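You operate a simulated robot arm through the tools that you are given. There is no shell and no other tool. Be economical: measure what you need, move in short steps, check, and stop when the job is done.

You are at the controls of a simulated two-armed robot. One attempt, no reset.

JOB
Measure the step of the middle sleeve on the glass: ring light, zero on the flange, read on top.
Fine: keep power, computer and zoom as set; leave the other sleeves alone.

Only the result counts: the job must be done as asked and must still hold three seconds after the hand-in. Knocking over, shifting, dropping, spilling or breaking anything else fails it.

ROBOT AND FRAMES
Two 7-joint arms with fingered hands on one trunk that stands fixed in place. Base frame: the origin is at the foot of the trunk, x ahead of it, y to its left, z up. Lengths are in cm, angles in rad, forces in N, time in s.
The left shoulder is at [2, 26.9, 117.2], the right one opposite. Payload 5 kg a hand.
The TCP of each hand is the grasp point between the finger pads, 4.2 cm short of the fingertips. In the tool frame z runs along the fingers and y along their closing line. The gripper opens to 20.8 cm. The gripper's body begins 11.9 cm behind the TCP. The gripper is a hand of 4 fingers: y runs from the thumb to the fingers, the wrist lies at [0, 0, -31.7] in the tool frame, and closing takes about 1.5 s.
Orientation is that of the tool frame in the base frame, as a unit quaternion [w, x, y, z]. With the fingers straight down and closing along the base's y, the tool's x points along the base's -x, its y along +y and its z along -z.

CONTROLS
- The arms move only by the tool step_arm. It takes "left_motion", "right_motion" or both (then of equal length, played together; a hand with none holds still); each is a list of rows, each an object of numbers (a shift or turn left out is 0, a gripper value left out holds the last): "dx", "dy", "dz": the shift along the base's x, y, z in units of 150 mm (1.0 is 150 mm); "ax", "ay", "az": the turn, a rotation vector about the base's x, y, z in units of 45 degrees (1.0 is 45 degrees); "claw": the opening in per cent of the stroke, from 0 (shut) to 100 (fully open). In form: [{"dx": .., "dy": .., "dz": .., "ax": .., "ay": .., "az": .., "claw": ..}, ...]. A call has 1 to 12 rows; each row is the pose to reach, as a shift and turn from the pose commanded when the call began. A call with a number of a shift or a turn outside -1 to 1 is refused whole. A row lasts 0.2 s, in which the tool goes at most 5 cm and 0.15 rad; a call with a longer step from one row to the next is refused whole, and so is a gripper value outside its range. Where a pose cannot be reached the arm comes as near as it can. A force on the tool above 40 N (or 10 N above the force at the start of the call, whichever is more), or a blocked arm, ends the call early, and 0.2 s more pass. The fingers move at their own pace (about 15.3 cm/s each) and stop on an object; they squeeze with about 22 N. The grip force told is the motor's: it shows also when the fingers shut on nothing. Time passes only in rows, and 0.2 s behind the last, so rows that repeat a pose let the fingers close. The reply holds the time, the measured pose of the TCP, the force on the tool along the base axes, the opening and the grip force, in the units named above and with some noise, with the torque about the TCP (base axes, N m) and any sound that the robot's microphone picked up, and new pictures: "views" is both (left out), scene, wrist or none (wrist: the cameras of the hands that moved).
- Cameras (640 x 400 px; columns grow to the right, rows downward): "scene" is now at [14.71, 4.8, 144.55]; the picture's right is [0.53, -0.85, 0.00], its down [-0.44, -0.27, -0.86] and it looks along [0.73, 0.45, -0.51] (base axes); focal length 342 px, centre (320, 200). "left" rides on the left gripper at [-9.3, 0.1, -14.6] in its tool frame; the picture's right is [-0.01, -1.00, 0.00], its down [0.84, -0.01, -0.54] and it looks along [0.54, -0.01, 0.84] (tool axes); focal length 280 px, centre (320, 200). "right" rides on the right gripper at [9.4, 0.1, -14.6] in its tool frame; the picture's right is [-0.02, 1.00, 0.00], its down [-0.84, -0.01, -0.54] and it looks along [-0.54, -0.01, 0.84] (tool axes); focal length 280 px, centre (320, 200). There is no depth. A picture from a camera that has moved, and an enlarged one, comes with that camera's place and axes in the base frame and with its lens.
- lift_body(by): slides the trunk up (or, below 0, down) by that many cm; the arms and the scene camera ride with it, the base frame stays. It gives what a move gives, with no picture.
- preshape(shape, hand): the hand has 4 fingers and takes this shape, open, in about a second: jaw (thumb against the fingers, like two jaws); tri (thumb and two fingers); tip (a fingertip pinch); poke (one finger out to press); point (the index stretched); flat (the hand flat); cup (the hand cupped); fist (a fist). The gripper value then closes the fingers along that shape, each until it touches; the sizes above hold for jaw. It gives what a move gives, with no picture.
- aim_head(pan, tilt): turns the head with the scene camera to pan (to the left, within 1.396 rad either way) and tilt (down, from -0.506 to 1.204), counted from straight ahead of the robot. It gives what a move gives, and a new picture of the scene camera.
- inspect(camera, box): a new picture of the part [left, top, right, bottom] of that camera's present view, enlarged. It takes no simulated time.
- close_job(): hands the job in; it is judged then, once.

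Go step by step. Nothing tells you positions but the pictures and the camera data: compare them with the known pose of the tool, close in by small moves and look again before you grip or let go. The budget is 120 turns and 200 pictures, counting those below and the enlarged ones. Unless the task says otherwise, let go and move clear before handing in, and close with one line.

The tools are called as a command line: name --argument value ..., lists and objects as JSON in quotes. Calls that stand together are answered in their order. step_arm: Moves the arms, as the interface text tells. Its arguments: {"type":"object","properties":{"left_motion":{"type":"array","items":{"type":"object","properties":{"dx":{"type":"number"},"dy":{"type":"number"},"dz":{"type":"number"},"ax":{"type":"number"},"ay":{"type":"number"},"az":{"type":"number"},"claw":{"type":"number"}}}},"right_motion":{"type":"array","items":{"type":"object","properties":{"dx":{"type":"number"},"dy":{"type":"number"},"dz":{"type":"number"},"ax":{"type":"number"},"ay":{"type":"number"},"az":{"type":"number"},"claw":{"type":"number"}}}},"views":{"type":"string","enum":["both","scene","wrist","none"]}},"required":[]} The other tools are called the same way: lift_body (by) slides the trunk up or down; preshape (shape, hand) gives the hand a shape; aim_head (pan, tilt) turns the head that bears the scene camera; inspect (camera, box) takes an enlarged picture of a part of a camera's view; close_job () hands the job in.

At the start:

```text
time: 0.0
left_ee_pos: [38.77, 41.92, 123.29]
left_tool_rot: [0.0, -0.222, 0.975, 0.0]
left_ft_force: [0.6, -0.1, -0.1]
left_moment: [0.04, 0.0, 0.0]
left_grip_width: 20.78
left_grip_force: 0.2
left_shape: jaw
right_ee_pos: [67.52, 0.08, 124.07]
right_tool_rot: [0.001, -0.221, 0.975, -0.001]
right_ft_force: [-0.5, -0.6, -0.1]
right_moment: [0.03, -0.03, -0.01]
right_grip_width: 20.8
right_grip_force: 0.0
right_shape: jaw
trunk travel left (down, up): [-55.0, 7.1]
head pan, tilt: [0.557, 0.539]
```

scene: 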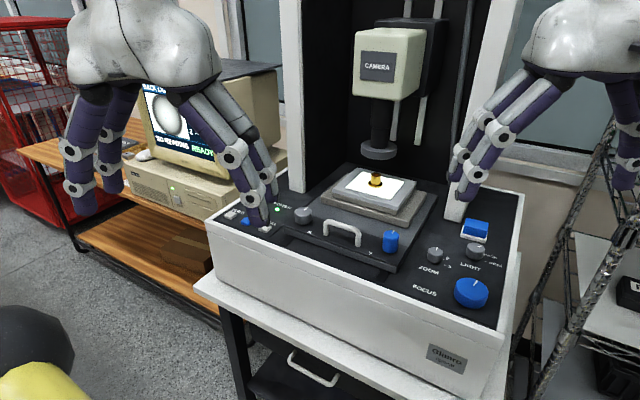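
right: 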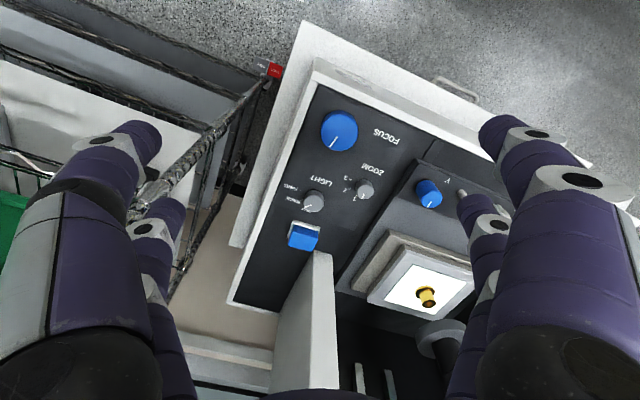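
left: 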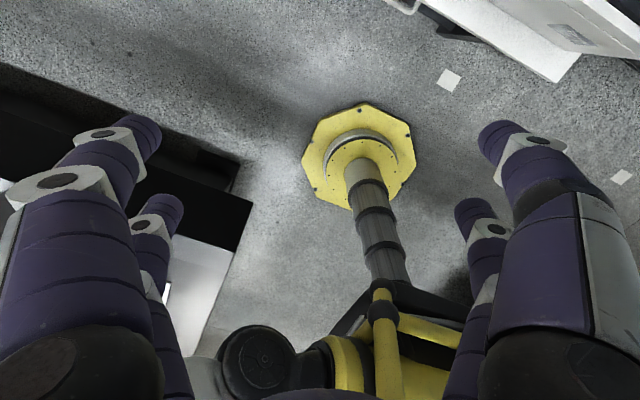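

I see an optical measuring machine with a stage, FOCUS, ZOOM and LIGHT controls, and a monitor on the left. I'll take enlarged looks at the labels first.

inspect --camera "scene" --box '[380, 190, 540, 320]'

inspect --camera "scene" --box '[200, 180, 340, 270]'

inspect --camera "scene" --box '[110, 60, 260, 190]'

inspect --camera "scene" --box '[310, 120, 450, 220]'

inspect --camera "right" --box '[260, 90, 480, 260]'

```text
3.08 times, centred on (460, 255) of scene
camera zoom: at [14.71, 4.8, 144.55], right [0.53, -0.85, 0.0], down [-0.44, -0.27, -0.86], along [0.73, 0.45, -0.51], focal length 1054 px, centre (-111, 31)
```

zoom: 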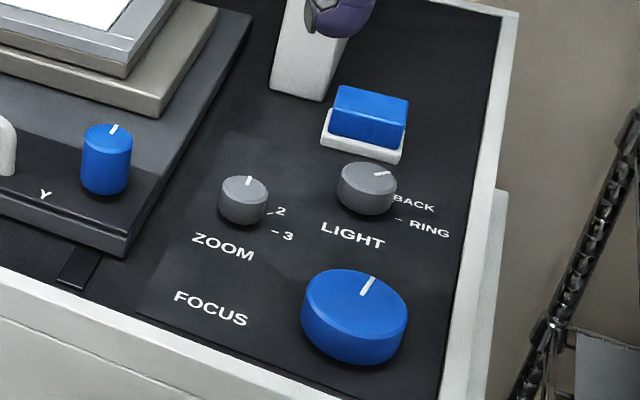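

```text
4.44 times, centred on (270, 225) of scene
camera zoom: at [14.71, 4.8, 144.55], right [0.53, -0.85, 0.0], down [-0.44, -0.27, -0.86], along [0.73, 0.45, -0.51], focal length 1522 px, centre (542, 89)
```

zoom: 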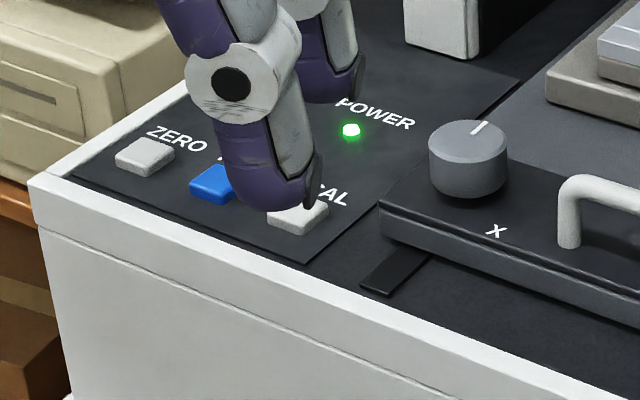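

```text
3.08 times, centred on (185, 125) of scene
camera zoom: at [14.71, 4.8, 144.55], right [0.53, -0.85, 0.0], down [-0.44, -0.27, -0.86], along [0.73, 0.45, -0.51], focal length 1054 px, centre (735, 431)
```

zoom: 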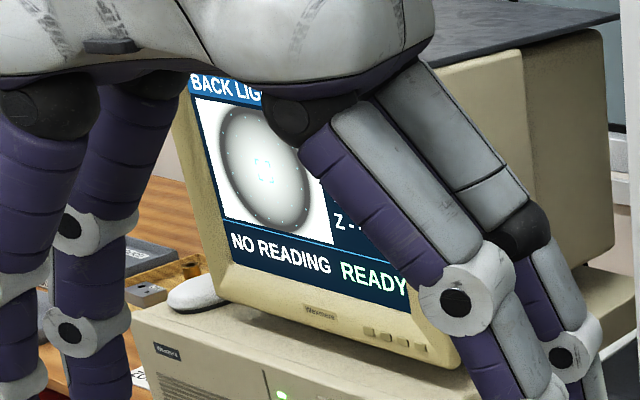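

```text
4.00 times, centred on (380, 170) of scene
camera zoom: at [14.71, 4.8, 144.55], right [0.53, -0.85, 0.0], down [-0.44, -0.27, -0.86], along [0.73, 0.45, -0.51], focal length 1370 px, centre (80, 320)
```

zoom: 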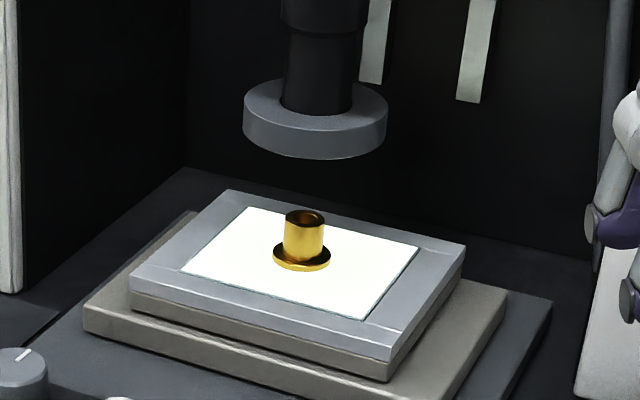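

```text
2.35 times, centred on (370, 175) of right
camera zoom: at [59.02, -3.92, 138.68], right [-0.42, 0.91, 0.0], down [0.77, 0.35, 0.54], along [0.49, 0.22, -0.84], focal length 660 px, centre (202, 259)
```

zoom: 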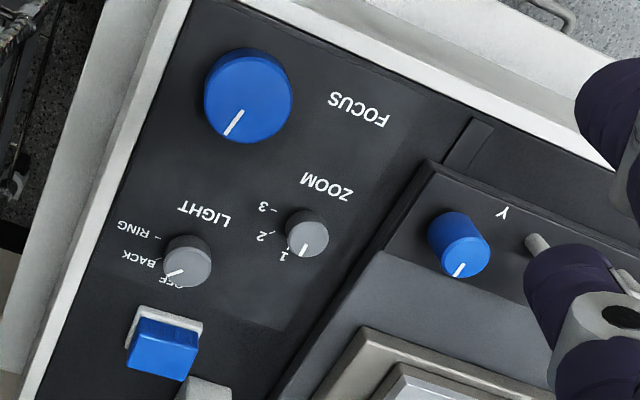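

One sleeve stands on the glass; the LIGHT knob shows OFF/BACK/RING and is now at BACK. The hands block the screen and labels, so I'll move them outward and look.

step_arm --left_motion '[{"dy": 0.3, "dz": 0.1}, {"dy": 0.6, "dz": 0.2}, {"dy": 0.9, "dz": 0.3}, {"dx": -0.2, "dy": 1, "dz": 0.4}]' --right_motion '[{"dy": -0.3, "dx": -0.1}, {"dy": -0.6, "dx": -0.2}, {"dy": -0.9, "dx": -0.3}, {"dy": -1, "dx": -0.5}]' --views "scene"

```text
time: 1.0
left_ee_pos: [35.44, 56.9, 129.16]
left_tool_rot: [0.001, -0.221, 0.975, -0.001]
left_ft_force: [-0.5, 0.7, 0.3]
left_moment: [-0.1, -0.16, -0.01]
left_grip_width: 20.78
left_grip_force: 0.1
left_shape: jaw
right_ee_pos: [59.71, -14.96, 124.23]
right_tool_rot: [0.001, -0.221, 0.975, -0.001]
right_ft_force: [-0.9, 1.7, 1.6]
right_moment: [-0.14, -0.16, 0.0]
right_grip_width: 20.77
right_grip_force: 0.0
right_shape: jaw
trunk travel left (down, up): [-55.0, 7.1]
head pan, tilt: [0.557, 0.539]
camera scene: at [14.56, 4.89, 144.58], right [0.53, -0.85, 0.0], down [-0.43, -0.27, -0.86], along [0.73, 0.45, -0.51], focal length 342 px, centre (320, 200)
```

scene: 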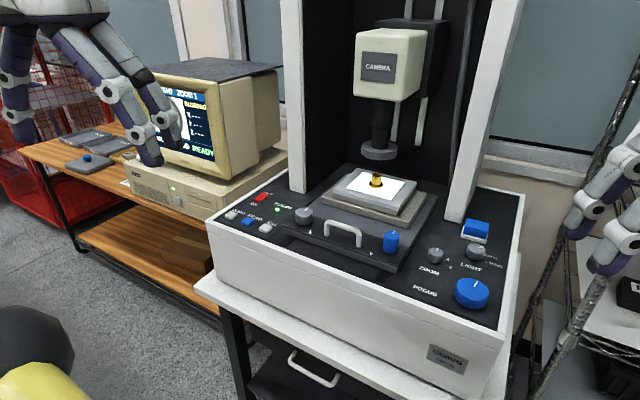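

step_arm --left_motion '[{"dx": -0.3}, {"dx": -0.6}, {"dx": -0.9}, {"dx": -0.9}]' --views "none"

aim_head --pan 0.8 --tilt 0.5

```text
time: 2.0
left_ee_pos: [22.79, 57.03, 128.87]
left_tool_rot: [-0.002, -0.221, 0.975, -0.001]
left_ft_force: [1.6, 0.1, -0.2]
left_moment: [0.03, 0.34, 0.0]
left_grip_width: 20.79
left_grip_force: 0.1
left_shape: jaw
right_ee_pos: [60.15, -15.17, 123.8]
right_tool_rot: [-0.001, -0.22, 0.975, 0.0]
right_ft_force: [2.2, -0.4, -2.0]
right_moment: [0.02, 0.33, 0.0]
right_grip_width: 20.77
right_grip_force: 0.0
right_shape: jaw
trunk travel left (down, up): [-55.0, 7.1]
head pan, tilt: [0.557, 0.539]
```

```text
time: 2.8
left_ee_pos: [22.42, 57.06, 129.04]
left_tool_rot: [-0.001, -0.222, 0.975, -0.001]
left_ft_force: [1.3, 0.4, -0.7]
left_moment: [-0.05, 0.13, 0.0]
left_grip_width: 20.8
left_grip_force: 0.0
left_shape: jaw
right_ee_pos: [59.94, -14.98, 124.1]
right_tool_rot: [-0.001, -0.22, 0.975, 0.0]
right_ft_force: [0.7, 0.0, -1.1]
right_moment: [-0.04, 0.17, 0.02]
right_grip_width: 20.8
right_grip_force: 0.0
right_shape: jaw
trunk travel left (down, up): [-55.0, 7.1]
head pan, tilt: [0.799, 0.499]
camera scene: at [13.54, 6.63, 144.88], right [0.72, -0.7, 0.0], down [-0.34, -0.34, -0.88], along [0.61, 0.63, -0.48], focal length 342 px, centre (320, 200)
```

scene: 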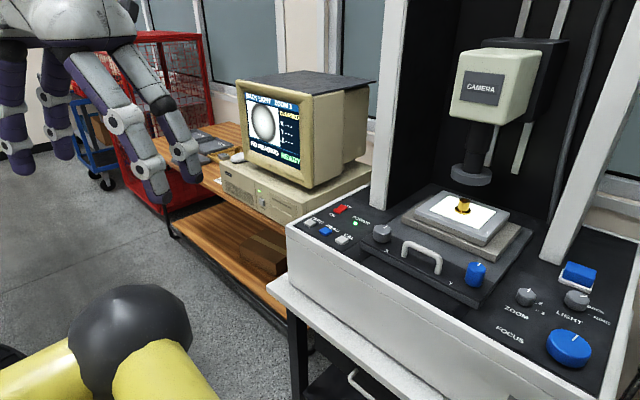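

inspect --camera "scene" --box '[234, 86, 314, 176]'

inspect --camera "scene" --box '[290, 180, 440, 280]'

inspect --camera "scene" --box '[170, 110, 260, 200]'

```text
4.44 times, centred on (274, 131) of scene
camera zoom: at [13.54, 6.63, 144.88], right [0.72, -0.7, 0.0], down [-0.34, -0.34, -0.88], along [0.61, 0.63, -0.48], focal length 1522 px, centre (524, 507)
```

zoom: 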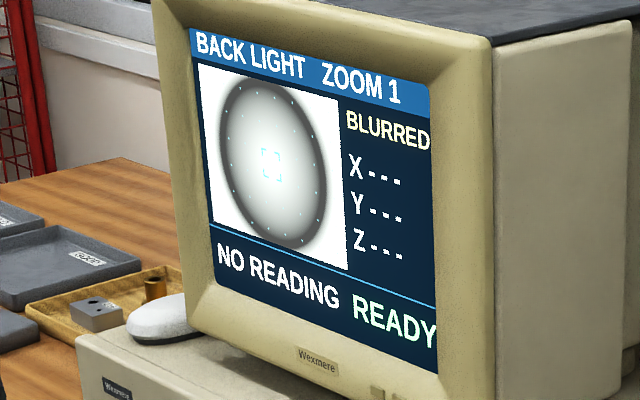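

```text
4.00 times, centred on (365, 230) of scene
camera zoom: at [13.54, 6.63, 144.88], right [0.72, -0.7, 0.0], down [-0.34, -0.34, -0.88], along [0.61, 0.63, -0.48], focal length 1370 px, centre (140, 80)
```

zoom: 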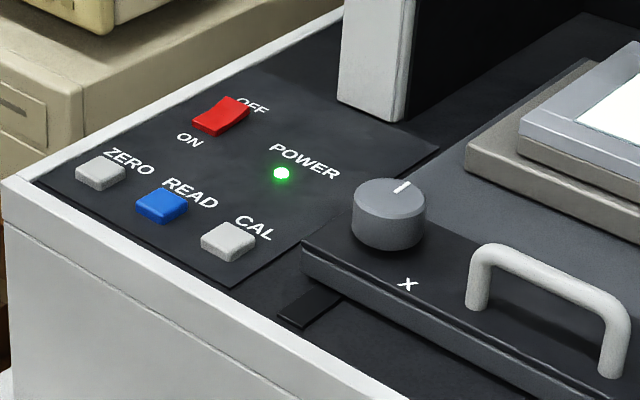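

```text
4.44 times, centred on (215, 155) of scene
camera zoom: at [13.54, 6.63, 144.88], right [0.72, -0.7, 0.0], down [-0.34, -0.34, -0.88], along [0.61, 0.63, -0.48], focal length 1522 px, centre (787, 400)
```

zoom: 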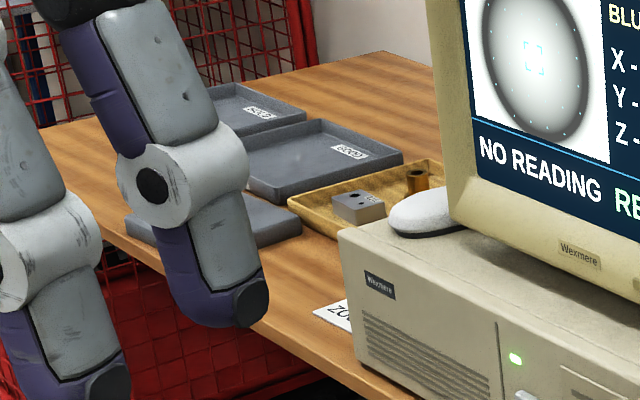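

The screen reads BACK LIGHT, ZOOM 1, BLURRED, with X/Y/Z dashes. The left panel has ZERO, READ, CAL and a power rocker. There's a tray and a card on the desk, so I'll clear the left hand to read them.

step_arm --left_motion '[{"dx": -0.3}, {"dx": -0.6}, {"dx": -0.9}, {"dx": -1}]' --views "none"

aim_head --pan 0.95 --tilt 0.45

inspect --camera "scene" --box '[200, 80, 360, 220]'

```text
time: 3.8
left_ee_pos: [7.22, 56.98, 129.02]
left_tool_rot: [0.0, -0.221, 0.975, 0.001]
left_ft_force: [0.1, -0.2, -0.4]
left_moment: [0.03, 0.14, 0.02]
left_grip_width: 20.78
left_grip_force: 0.0
left_shape: jaw
right_ee_pos: [59.97, -14.99, 123.99]
right_tool_rot: [0.0, -0.22, 0.975, 0.0]
right_ft_force: [0.3, -1.6, -0.6]
right_moment: [0.04, 0.07, -0.01]
right_grip_width: 20.78
right_grip_force: 0.1
right_shape: jaw
trunk travel left (down, up): [-55.0, 7.1]
head pan, tilt: [0.799, 0.499]
```

```text
time: 4.5
left_ee_pos: [7.13, 56.98, 129.1]
left_tool_rot: [0.0, -0.221, 0.975, 0.0]
left_ft_force: [1.0, -0.3, 0.9]
left_moment: [-0.03, 0.06, -0.01]
left_grip_width: 20.76
left_grip_force: 0.1
left_shape: jaw
right_ee_pos: [59.97, -14.98, 124.0]
right_tool_rot: [0.0, -0.221, 0.975, 0.0]
right_ft_force: [0.2, -0.6, -0.4]
right_moment: [-0.06, 0.05, -0.02]
right_grip_width: 20.78
right_grip_force: 0.1
right_shape: jaw
trunk travel left (down, up): [-55.0, 7.1]
head pan, tilt: [0.949, 0.45]
camera scene: at [12.47, 7.55, 145.34], right [0.81, -0.58, 0.0], down [-0.25, -0.35, -0.9], along [0.52, 0.73, -0.44], focal length 342 px, centre (320, 200)
```

scene: 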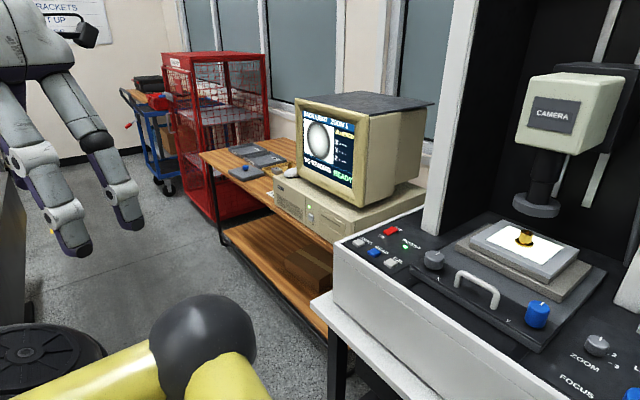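

```text
2.86 times, centred on (280, 150) of scene
camera zoom: at [12.47, 7.55, 145.34], right [0.81, -0.58, 0.0], down [-0.25, -0.35, -0.9], along [0.52, 0.73, -0.44], focal length 978 px, centre (434, 343)
```

zoom: 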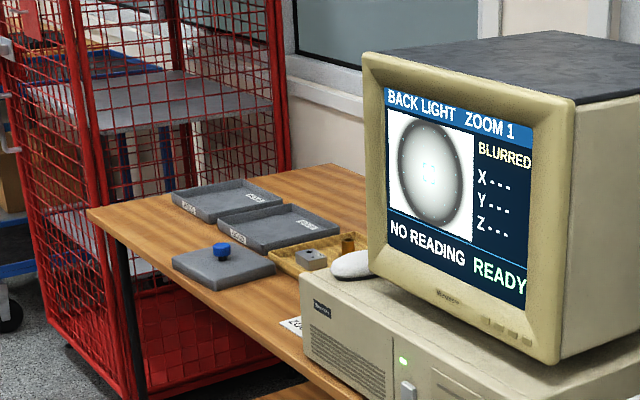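

inspect --camera "scene" --box '[240, 135, 310, 205]'

inspect --camera "scene" --box '[30, 0, 110, 50]'

inspect --camera "scene" --box '[480, 200, 580, 290]'

```text
5.71 times, centred on (275, 170) of scene
camera zoom: at [12.47, 7.55, 145.34], right [0.81, -0.58, 0.0], down [-0.25, -0.35, -0.9], along [0.52, 0.73, -0.44], focal length 1957 px, centre (577, 371)
```

zoom: 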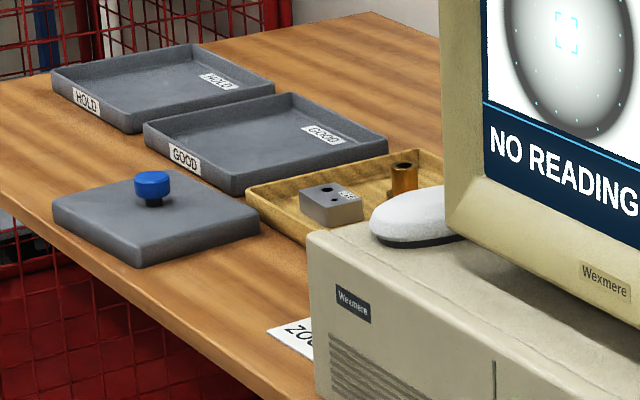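

```text
8.00 times, centred on (70, 25) of scene
camera zoom: at [12.47, 7.55, 145.34], right [0.81, -0.58, 0.0], down [-0.25, -0.35, -0.9], along [0.52, 0.73, -0.44], focal length 2740 px, centre (2320, 1600)
```

zoom: 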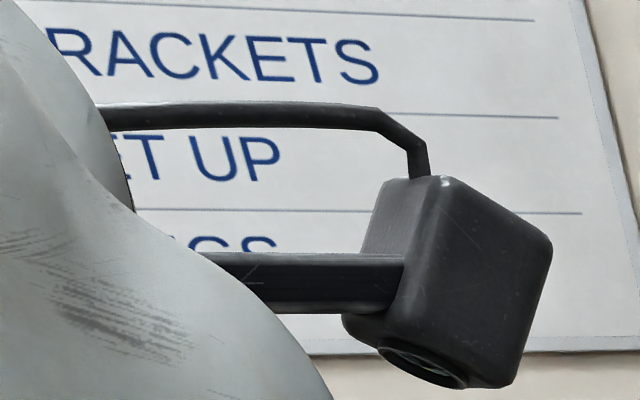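

```text
4.44 times, centred on (530, 245) of scene
camera zoom: at [12.47, 7.55, 145.34], right [0.81, -0.58, 0.0], down [-0.25, -0.35, -0.9], along [0.52, 0.73, -0.44], focal length 1522 px, centre (-613, 0)
```

zoom: 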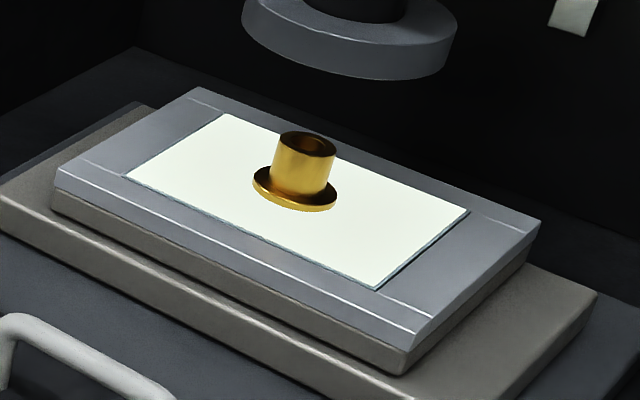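

I take the machine's axes to be forward (0.90, 0.43) and right (0.43, -0.90), with the light knob near (86, 7, 94). I'll bring the right hand above it, partly open, and look.

step_arm --right_motion '[{"dx": 0.22, "dy": 0.18, "claw": 50}, {"dx": 0.44, "dy": 0.36}, {"dx": 0.66, "dy": 0.54}, {"dx": 0.88, "dy": 0.74}]' --views "none"

step_arm --right_motion '[{"dx": 0.22, "dy": 0.18}, {"dx": 0.44, "dy": 0.36}, {"dx": 0.66, "dy": 0.54, "dz": -0.2}, {"dx": 0.84, "dy": 0.72, "dz": -0.4}, {"dx": 0.84, "dy": 0.72, "dz": -0.6}]' --views "wrist"

aim_head --pan 0.5 --tilt 0.6

```text
time: 5.5
left_ee_pos: [7.19, 56.92, 129.19]
left_tool_rot: [0.0, -0.221, 0.975, -0.001]
left_ft_force: [0.1, -0.3, 0.6]
left_moment: [-0.08, 0.02, 0.01]
left_grip_width: 20.79
left_grip_force: 0.1
left_shape: jaw
right_ee_pos: [73.12, -4.02, 124.0]
right_tool_rot: [-0.001, -0.22, 0.975, 0.0]
right_ft_force: [0.9, -1.2, 0.8]
right_moment: [0.02, 0.0, 0.05]
right_grip_width: 10.47
right_grip_force: 0.0
right_shape: jaw
trunk travel left (down, up): [-55.0, 7.1]
head pan, tilt: [0.949, 0.45]
```

```text
refused: row 3 steps farther than a row can; nothing moved
```

```text
time: 6.4
left_ee_pos: [7.0, 56.8, 129.14]
left_tool_rot: [-0.001, -0.222, 0.975, 0.001]
left_ft_force: [-0.2, -0.1, -0.2]
left_moment: [0.03, -0.03, 0.02]
left_grip_width: 20.76
left_grip_force: 0.1
left_shape: jaw
right_ee_pos: [73.05, -4.08, 123.96]
right_tool_rot: [0.0, -0.22, 0.976, 0.0]
right_ft_force: [-0.1, -0.1, 0.8]
right_moment: [0.01, -0.03, -0.06]
right_grip_width: 10.47
right_grip_force: 0.0
right_shape: jaw
trunk travel left (down, up): [-55.0, 7.1]
head pan, tilt: [0.499, 0.6]
camera scene: at [14.79, 4.27, 144.0], right [0.48, -0.88, 0.0], down [-0.5, -0.27, -0.83], along [0.72, 0.4, -0.56], focal length 342 px, centre (320, 200)
```

scene: 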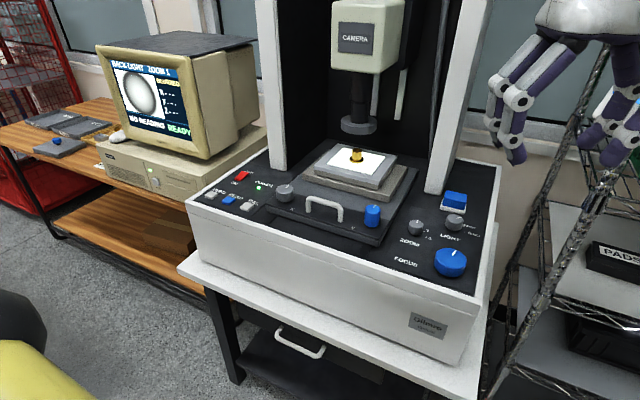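

step_arm --right_motion '[{"dx": 0.22, "dy": 0.18}, {"dx": 0.44, "dy": 0.36}, {"dx": 0.64, "dy": 0.54, "dz": -0.1}, {"dx": 0.8, "dy": 0.7, "dz": -0.3}, {"dx": 0.84, "dy": 0.72, "dz": -0.6}]' --views "both"

```text
time: 7.6
left_ee_pos: [7.11, 58.29, 128.55]
left_tool_rot: [-0.002, -0.222, 0.975, -0.006]
left_ft_force: [1.6, 10.1, -4.5]
left_moment: [-1.53, 0.18, 0.09]
left_grip_width: 20.81
left_grip_force: 0.0
left_shape: jaw
right_ee_pos: [85.67, 7.14, 115.66]
right_tool_rot: [0.0, -0.216, 0.976, -0.002]
right_ft_force: [-0.2, 8.6, -1.4]
right_moment: [-1.27, -0.05, -0.03]
right_grip_width: 10.36
right_grip_force: 0.2
right_shape: jaw
right hand out of reach, approached as far as the arm can: row 4, 5
trunk travel left (down, up): [-55.0, 7.1]
head pan, tilt: [0.499, 0.6]
camera scene: at [14.9, 5.64, 143.88], right [0.48, -0.88, 0.01], down [-0.5, -0.28, -0.82], along [0.72, 0.39, -0.57], focal length 342 px, centre (320, 200)
camera right: at [77.14, 3.38, 130.42], right [-0.41, 0.91, 0.0], down [0.77, 0.34, 0.54], along [0.49, 0.22, -0.84], focal length 280 px, centre (320, 200)
```

scene: 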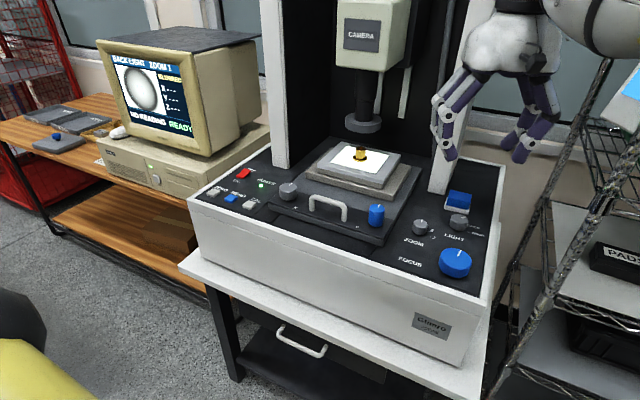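
right: 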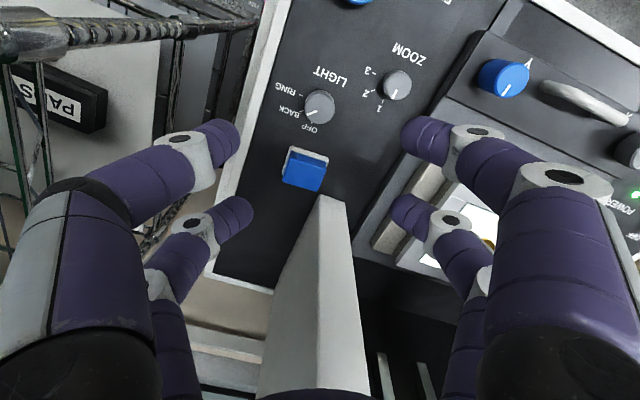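

The knob is right under the tool at about (85.4, 7.1). Jaw has two fingers a side, about 6 cm apart, which is poor for a 4 cm knob, so I'll try the tip pinch shape.

preshape --shape "tip" --hand "right"

step_arm --right_motion '[{"claw": 50}, {"claw": 50}, {"claw": 50}]' --views "both"

```text
time: 8.5
left_ee_pos: [6.99, 57.0, 129.07]
left_tool_rot: [0.001, -0.222, 0.975, 0.001]
left_ft_force: [-1.1, 0.8, 0.1]
left_moment: [-0.04, -0.29, -0.01]
left_grip_width: 20.79
left_grip_force: 0.1
left_shape: jaw
right_ee_pos: [85.43, 5.84, 115.81]
right_tool_rot: [0.001, -0.212, 0.977, 0.001]
right_ft_force: [-1.8, 1.0, 1.1]
right_moment: [-0.11, -0.24, -0.04]
right_grip_width: 20.79
right_grip_force: 0.0
right_shape: tip
trunk travel left (down, up): [-55.0, 7.1]
head pan, tilt: [0.499, 0.6]
```

```text
time: 9.3
left_ee_pos: [7.11, 56.95, 129.15]
left_tool_rot: [0.0, -0.221, 0.975, 0.0]
left_ft_force: [-0.5, -0.9, -0.4]
left_moment: [0.0, -0.1, 0.0]
left_grip_width: 20.81
left_grip_force: 0.0
left_shape: jaw
right_ee_pos: [85.6, 5.79, 115.67]
right_tool_rot: [0.0, -0.214, 0.977, 0.002]
right_ft_force: [-0.7, -0.2, 0.4]
right_moment: [-0.04, -0.06, 0.01]
right_grip_width: 10.47
right_grip_force: 0.1
right_shape: tip
trunk travel left (down, up): [-55.0, 7.1]
head pan, tilt: [0.499, 0.6]
camera scene: at [14.75, 4.3, 144.0], right [0.48, -0.88, 0.0], down [-0.5, -0.27, -0.83], along [0.72, 0.4, -0.56], focal length 342 px, centre (320, 200)
camera right: at [77.06, 2.02, 130.35], right [-0.4, 0.92, 0.0], down [0.77, 0.34, 0.54], along [0.49, 0.22, -0.84], focal length 280 px, centre (320, 200)
```

scene: 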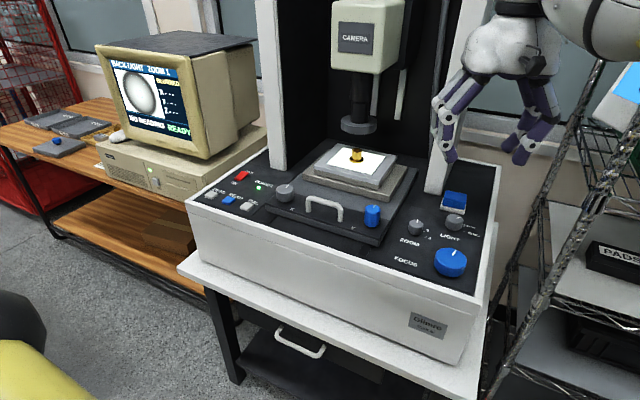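
right: 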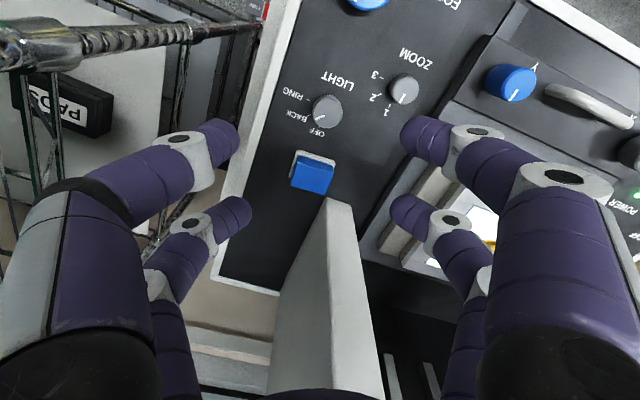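

step_arm --right_motion '[{"claw": 10}, {"claw": 10}, {"claw": 10}, {"claw": 10}]' --views "wrist"

```text
time: 10.3
left_ee_pos: [7.2, 56.98, 129.13]
left_tool_rot: [0.0, -0.222, 0.975, 0.001]
left_ft_force: [0.1, 0.3, -0.6]
left_moment: [0.02, 0.05, 0.01]
left_grip_width: 20.81
left_grip_force: 0.0
left_shape: jaw
right_ee_pos: [85.71, 5.78, 115.84]
right_tool_rot: [0.001, -0.213, 0.977, 0.003]
right_ft_force: [0.3, 0.1, -0.2]
right_moment: [-0.03, 0.01, -0.01]
right_grip_width: 2.13
right_grip_force: 0.0
right_shape: tip
trunk travel left (down, up): [-55.0, 7.1]
head pan, tilt: [0.499, 0.6]
camera right: at [77.12, 2.0, 130.46], right [-0.4, 0.92, 0.01], down [0.77, 0.34, 0.54], along [0.49, 0.22, -0.84], focal length 280 px, centre (320, 200)
```

right: 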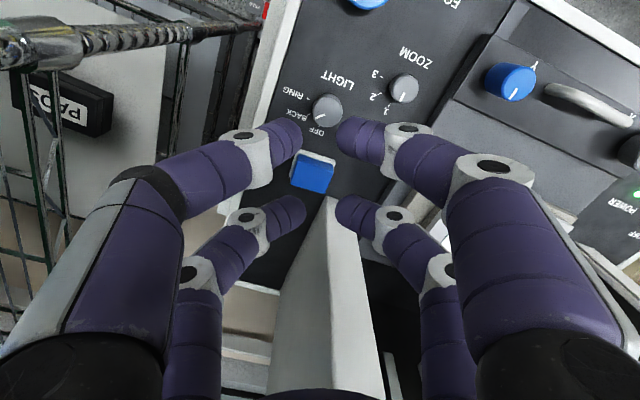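

preshape --shape "poke" --hand "right"

inspect --camera "right" --box '[0, 0, 640, 400]'

inspect --camera "scene" --box '[400, 0, 640, 200]'

```text
time: 11.2
left_ee_pos: [7.11, 57.07, 129.12]
left_tool_rot: [0.0, -0.222, 0.975, 0.001]
left_ft_force: [-0.4, -0.1, 0.2]
left_moment: [0.02, -0.02, 0.0]
left_grip_width: 20.8
left_grip_force: 0.1
left_shape: jaw
right_ee_pos: [85.62, 5.85, 116.0]
right_tool_rot: [0.001, -0.213, 0.977, 0.004]
right_ft_force: [-0.3, -0.3, 0.4]
right_moment: [-0.01, 0.02, -0.01]
right_grip_width: 0.01
right_grip_force: 0.1
right_shape: poke
trunk travel left (down, up): [-55.0, 7.1]
head pan, tilt: [0.499, 0.6]
```

```text
1.00 times, centred on (320, 200) of right (not enlarged: the box is as wide or as high as the picture)
camera zoom: at [77.08, 2.0, 130.56], right [-0.4, 0.91, 0.01], down [0.77, 0.34, 0.54], along [0.49, 0.22, -0.84], focal length 280 px, centre (320, 200)
```

zoom: 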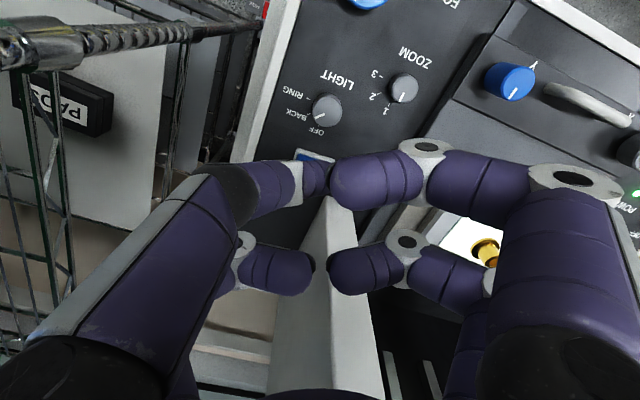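

```text
2.00 times, centred on (520, 100) of scene
camera zoom: at [14.82, 4.29, 143.99], right [0.48, -0.88, 0.0], down [-0.5, -0.27, -0.83], along [0.72, 0.39, -0.56], focal length 685 px, centre (-80, 400)
```

zoom: 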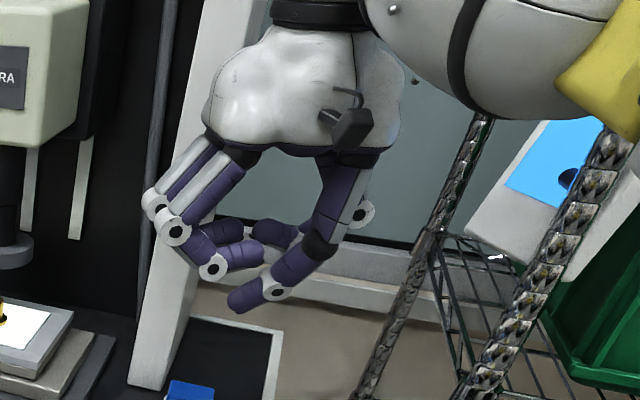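

Poke curls all but one finger. I'll check what tri looks like for knob gripping.

preshape --shape "tri" --hand "right"

step_arm --right_motion '[{"claw": 30}, {"claw": 30}, {"claw": 30}, {"claw": 30}]' --views "wrist"

inspect --camera "scene" --box '[400, 0, 640, 200]'

```text
time: 12.1
left_ee_pos: [7.07, 56.87, 129.18]
left_tool_rot: [0.0, -0.221, 0.975, 0.002]
left_ft_force: [-0.3, 0.7, 0.5]
left_moment: [-0.01, -0.01, 0.03]
left_grip_width: 20.82
left_grip_force: 0.0
left_shape: jaw
right_ee_pos: [85.62, 5.8, 115.92]
right_tool_rot: [0.0, -0.214, 0.977, 0.003]
right_ft_force: [-0.6, -0.7, -0.5]
right_moment: [-0.02, 0.02, 0.02]
right_grip_width: 20.81
right_grip_force: 0.0
right_shape: tri
trunk travel left (down, up): [-55.0, 7.1]
head pan, tilt: [0.499, 0.6]
```

```text
time: 13.1
left_ee_pos: [7.17, 56.9, 129.02]
left_tool_rot: [0.0, -0.221, 0.975, 0.0]
left_ft_force: [0.5, -0.5, 0.0]
left_moment: [-0.02, 0.02, -0.01]
left_grip_width: 20.81
left_grip_force: 0.2
left_shape: jaw
right_ee_pos: [85.67, 5.9, 115.77]
right_tool_rot: [0.0, -0.213, 0.977, 0.002]
right_ft_force: [0.8, 0.8, -0.2]
right_moment: [-0.06, 0.01, 0.05]
right_grip_width: 6.27
right_grip_force: 0.1
right_shape: tri
trunk travel left (down, up): [-55.0, 7.1]
head pan, tilt: [0.499, 0.6]
camera right: at [77.1, 1.99, 130.48], right [-0.4, 0.92, 0.01], down [0.77, 0.34, 0.54], along [0.49, 0.22, -0.84], focal length 280 px, centre (320, 200)
```

right: 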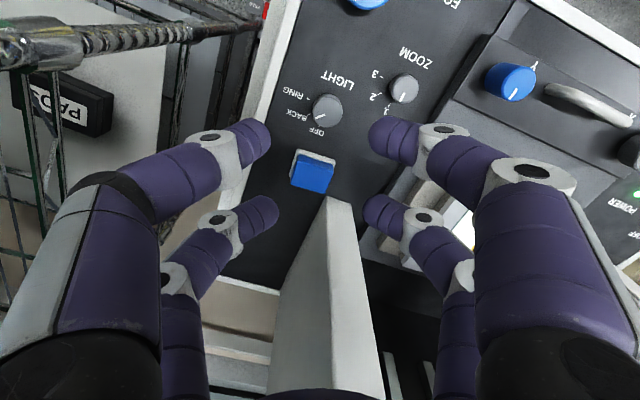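

```text
2.00 times, centred on (520, 100) of scene
camera zoom: at [14.82, 4.28, 143.99], right [0.48, -0.88, 0.0], down [-0.5, -0.27, -0.83], along [0.72, 0.4, -0.56], focal length 685 px, centre (-80, 400)
```

zoom: 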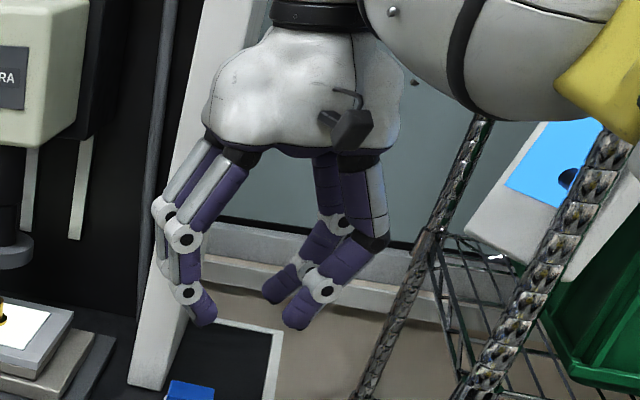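

All shapes close as two pairs about 6 cm apart. I'll use only the rear pair on the LIGHT knob: stand the TCP 3.3 cm short of it, pre-turned 20° counter-clockwise, and descend to just above.

step_arm --right_motion '[{"dx": -0.09, "dy": -0.08, "dz": -0.2, "az": 0.15, "claw": 36}, {"dx": -0.173, "dy": -0.16, "dz": -0.4, "az": 0.3}, {"dx": -0.173, "dy": -0.16, "dz": -0.6, "az": 0.45}, {"dx": -0.173, "dy": -0.16, "dz": -0.8, "az": 0.45}]' --views "both"

```text
time: 14.1
left_ee_pos: [7.15, 57.02, 129.12]
left_tool_rot: [0.0, -0.22, 0.975, 0.0]
left_ft_force: [0.5, -0.1, 0.0]
left_moment: [-0.11, 0.04, 0.01]
left_grip_width: 20.81
left_grip_force: 0.0
left_shape: jaw
right_ee_pos: [82.5, 4.87, 103.45]
right_tool_rot: [0.0, -0.39, 0.921, -0.001]
right_ft_force: [1.0, -0.5, 0.8]
right_moment: [-0.07, 0.0, -0.01]
right_grip_width: 7.48
right_grip_force: 0.1
right_shape: tri
trunk travel left (down, up): [-55.0, 7.1]
head pan, tilt: [0.499, 0.6]
camera scene: at [14.85, 4.34, 143.98], right [0.48, -0.88, 0.0], down [-0.5, -0.27, -0.82], along [0.72, 0.39, -0.57], focal length 342 px, centre (320, 200)
camera right: at [75.84, -1.79, 118.08], right [-0.71, 0.71, 0.0], down [0.6, 0.59, 0.54], along [0.38, 0.38, -0.84], focal length 280 px, centre (320, 200)
```

scene: 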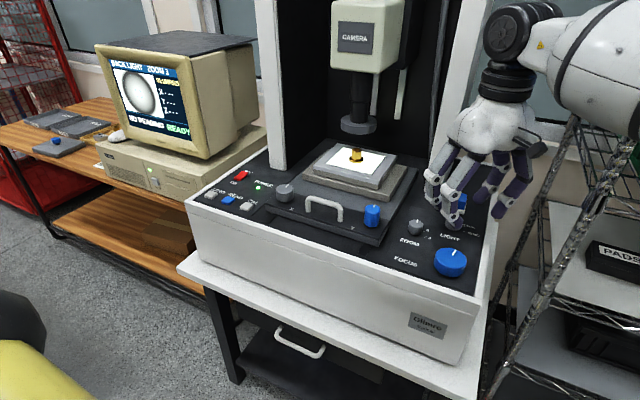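
right: 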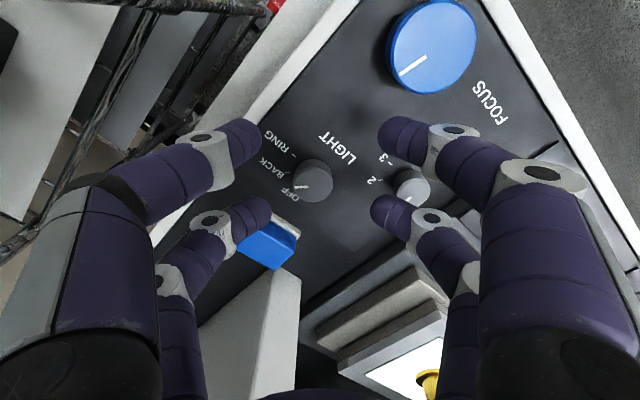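

step_arm --right_motion '[{"dx": 0.047, "dy": -0.011, "dz": -0.13}, {"dx": 0.047, "dy": -0.011, "dz": -0.26}, {"dx": 0.047, "dy": -0.011, "dz": -0.37}]' --views "both"

inspect --camera "scene" --box '[390, 150, 550, 280]'

```text
time: 14.9
left_ee_pos: [7.17, 56.93, 129.11]
left_tool_rot: [0.001, -0.221, 0.975, 0.0]
left_ft_force: [0.2, -0.5, -0.2]
left_moment: [0.0, 0.08, 0.01]
left_grip_width: 20.8
left_grip_force: 0.1
left_shape: jaw
right_ee_pos: [83.3, 4.42, 97.71]
right_tool_rot: [0.001, -0.389, 0.921, 0.0]
right_ft_force: [0.4, -1.0, -0.9]
right_moment: [0.03, 0.08, 0.0]
right_grip_width: 7.49
right_grip_force: 0.1
right_shape: tri
trunk travel left (down, up): [-55.0, 7.1]
head pan, tilt: [0.499, 0.6]
camera scene: at [14.89, 4.27, 143.98], right [0.48, -0.88, 0.0], down [-0.5, -0.27, -0.82], along [0.72, 0.39, -0.57], focal length 342 px, centre (320, 200)
camera right: at [76.69, -2.18, 112.42], right [-0.71, 0.71, 0.0], down [0.6, 0.59, 0.54], along [0.38, 0.38, -0.84], focal length 280 px, centre (320, 200)
```

scene: 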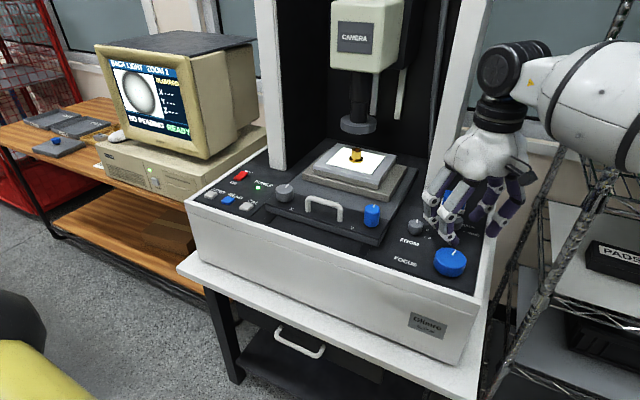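
right: 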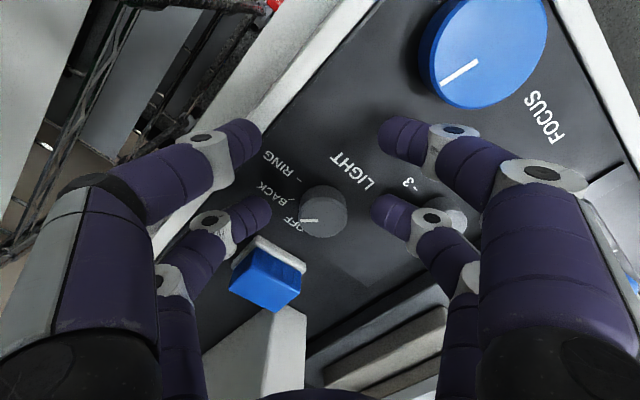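

```text
3.08 times, centred on (470, 215) of scene
camera zoom: at [14.89, 4.27, 143.98], right [0.48, -0.88, 0.0], down [-0.5, -0.27, -0.82], along [0.72, 0.39, -0.57], focal length 1054 px, centre (-142, 154)
```

zoom: 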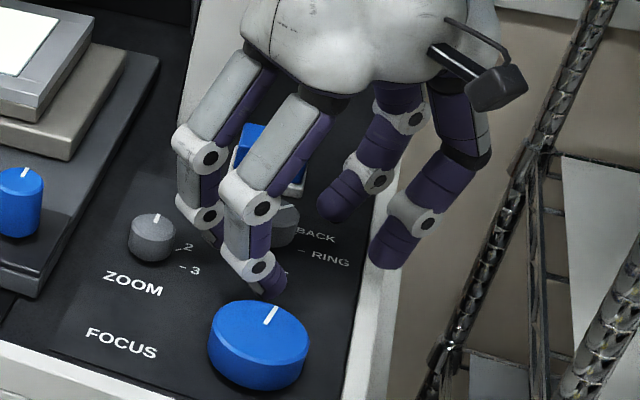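

step_arm --right_motion '[{"dx": -0.028, "dy": -0.029, "dz": -0.06}, {"dx": -0.028, "dy": -0.029, "dz": -0.06, "claw": 0}, {"dx": -0.028, "dy": -0.029, "dz": -0.06}, {"dx": -0.028, "dy": -0.029, "dz": -0.06}, {"dx": -0.028, "dy": -0.029, "dz": -0.06}, {"dx": -0.028, "dy": -0.029, "dz": -0.06}]' --views "wrist"

```text
time: 16.3
left_ee_pos: [7.04, 57.02, 129.15]
left_tool_rot: [0.0, -0.22, 0.975, 0.0]
left_ft_force: [0.8, -0.3, 0.6]
left_moment: [-0.02, 0.02, 0.0]
left_grip_width: 20.8
left_grip_force: 0.0
left_shape: jaw
right_ee_pos: [82.67, 3.91, 96.66]
right_tool_rot: [0.0, -0.388, 0.922, -0.001]
right_ft_force: [-4.8, -4.5, -5.5]
right_moment: [-0.22, 0.26, 0.04]
right_grip_width: 0.1
right_grip_force: 21.8
right_shape: tri
trunk travel left (down, up): [-55.0, 7.1]
head pan, tilt: [0.499, 0.6]
camera right: at [76.15, -2.7, 111.48], right [-0.71, 0.71, 0.0], down [0.6, 0.59, 0.54], along [0.38, 0.38, -0.84], focal length 280 px, centre (320, 200)
```

right: 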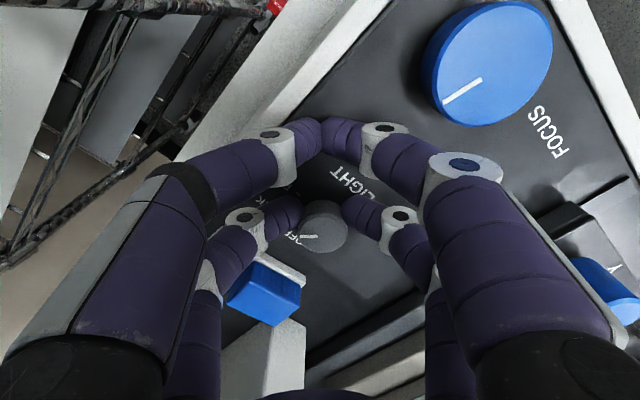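

The rear pads pinch the near half of the knob and get pushed back. I'll open, move 1.2 cm deeper and close again.

step_arm --right_motion '[{"claw": 34}, {"claw": 34}, {"claw": 34}, {"dx": 0.03, "dy": 0.03, "claw": 34}, {"dx": 0.06, "dy": 0.06, "claw": 34}, {"dx": 0.06, "dy": 0.06, "claw": 0}, {"dx": 0.06, "dy": 0.06, "claw": 0}, {"dx": 0.06, "dy": 0.06, "claw": 0}, {"dx": 0.06, "dy": 0.06, "claw": 0}, {"dx": 0.06, "dy": 0.06, "claw": 0}]' --views "wrist"

```text
time: 18.5
left_ee_pos: [7.09, 56.97, 129.14]
left_tool_rot: [0.0, -0.222, 0.975, 0.0]
left_ft_force: [-0.3, 0.8, -1.1]
left_moment: [0.0, 0.01, -0.02]
left_grip_width: 20.8
left_grip_force: 0.0
left_shape: jaw
right_ee_pos: [83.63, 4.76, 96.81]
right_tool_rot: [-0.001, -0.388, 0.921, 0.0]
right_ft_force: [1.4, 1.4, -2.3]
right_moment: [-0.08, 0.03, -0.01]
right_grip_width: 0.23
right_grip_force: 21.5
right_shape: tri
trunk travel left (down, up): [-55.0, 7.1]
head pan, tilt: [0.499, 0.6]
camera right: at [77.03, -1.7, 111.42], right [-0.71, 0.71, 0.0], down [0.6, 0.59, 0.54], along [0.38, 0.38, -0.84], focal length 280 px, centre (320, 200)
```

right: 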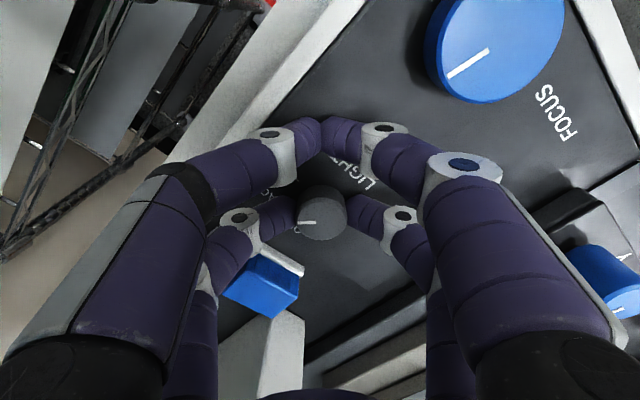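

Now the knob is held squarely. I'll rotate 40° clockwise about the knob axis and watch the screen.

step_arm --right_motion '[{"dx": -0.019, "dy": 0.022, "az": -0.178}, {"dx": -0.036, "dy": 0.047, "az": -0.356}, {"dx": -0.049, "dy": 0.073, "az": -0.533}, {"dx": -0.058, "dy": 0.102, "az": -0.711}, {"dx": -0.063, "dy": 0.131, "az": -0.889}, {"dx": -0.063, "dy": 0.131, "az": -0.889}]' --views "both"

```text
time: 19.9
left_ee_pos: [7.21, 56.87, 129.21]
left_tool_rot: [0.0, -0.22, 0.975, 0.001]
left_ft_force: [-0.1, 0.1, 0.0]
left_moment: [-0.04, -0.01, -0.03]
left_grip_width: 20.8
left_grip_force: 0.0
left_shape: jaw
right_ee_pos: [82.75, 6.6, 96.84]
right_tool_rot: [0.0, -0.049, 0.999, 0.0]
right_ft_force: [3.8, -5.0, -6.5]
right_moment: [-0.2, 0.09, -0.15]
right_grip_width: 0.25
right_grip_force: 22.3
right_shape: tri
trunk travel left (down, up): [-55.0, 7.1]
head pan, tilt: [0.499, 0.6]
camera scene: at [14.88, 4.26, 143.98], right [0.48, -0.88, 0.0], down [-0.5, -0.27, -0.82], along [0.72, 0.39, -0.57], focal length 342 px, centre (320, 200)
camera right: at [73.45, 5.92, 111.46], right [-0.08, 1.0, 0.0], down [0.84, 0.07, 0.54], along [0.54, 0.04, -0.84], focal length 280 px, centre (320, 200)
```

scene: 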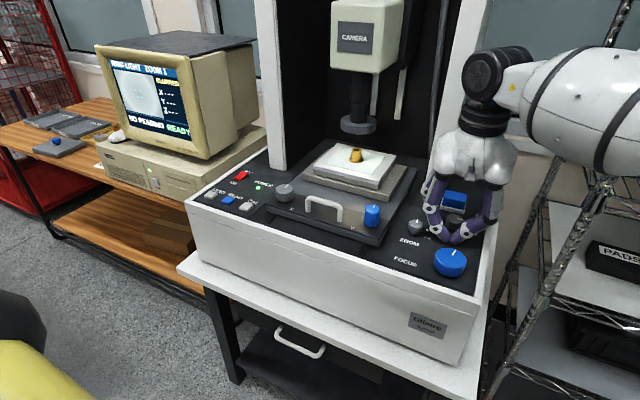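
right: 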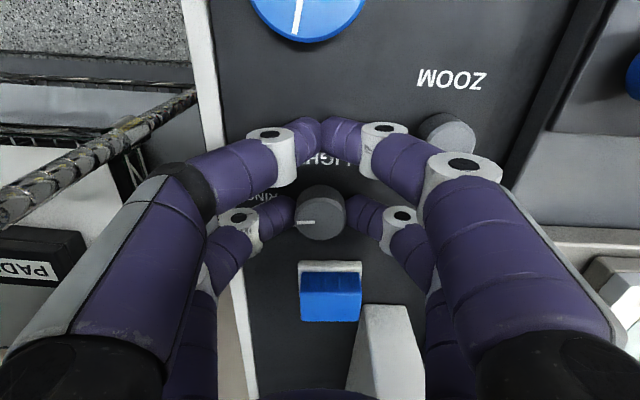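

inspect --camera "scene" --box '[90, 45, 210, 145]'

inspect --camera "right" --box '[240, 160, 400, 260]'

```text
4.00 times, centred on (150, 95) of scene
camera zoom: at [14.88, 4.26, 143.98], right [0.48, -0.88, 0.0], down [-0.5, -0.27, -0.82], along [0.72, 0.39, -0.57], focal length 1370 px, centre (1000, 620)
```

zoom: 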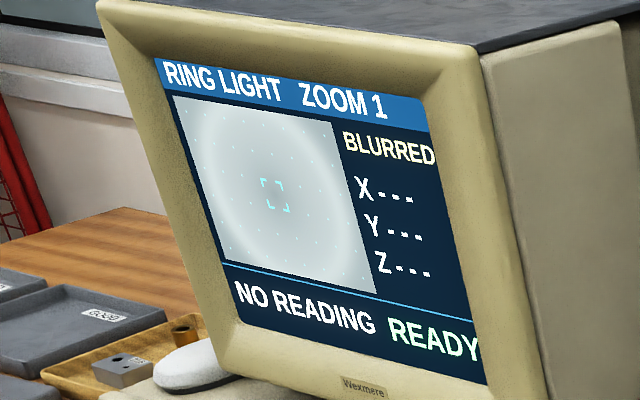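

```text
4.00 times, centred on (320, 210) of right
camera zoom: at [73.45, 5.92, 111.46], right [-0.08, 1.0, 0.0], down [0.84, 0.07, 0.54], along [0.54, 0.04, -0.84], focal length 1122 px, centre (320, 160)
```

zoom: 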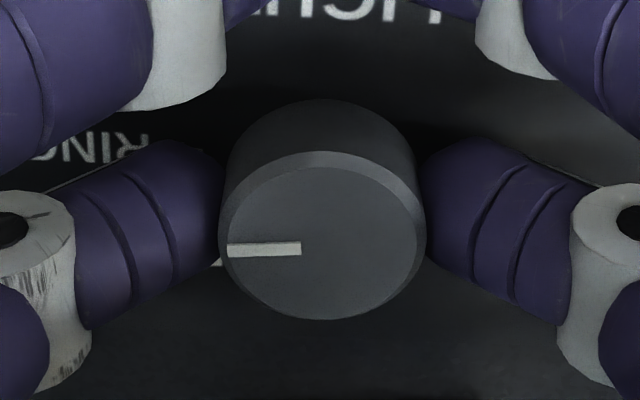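

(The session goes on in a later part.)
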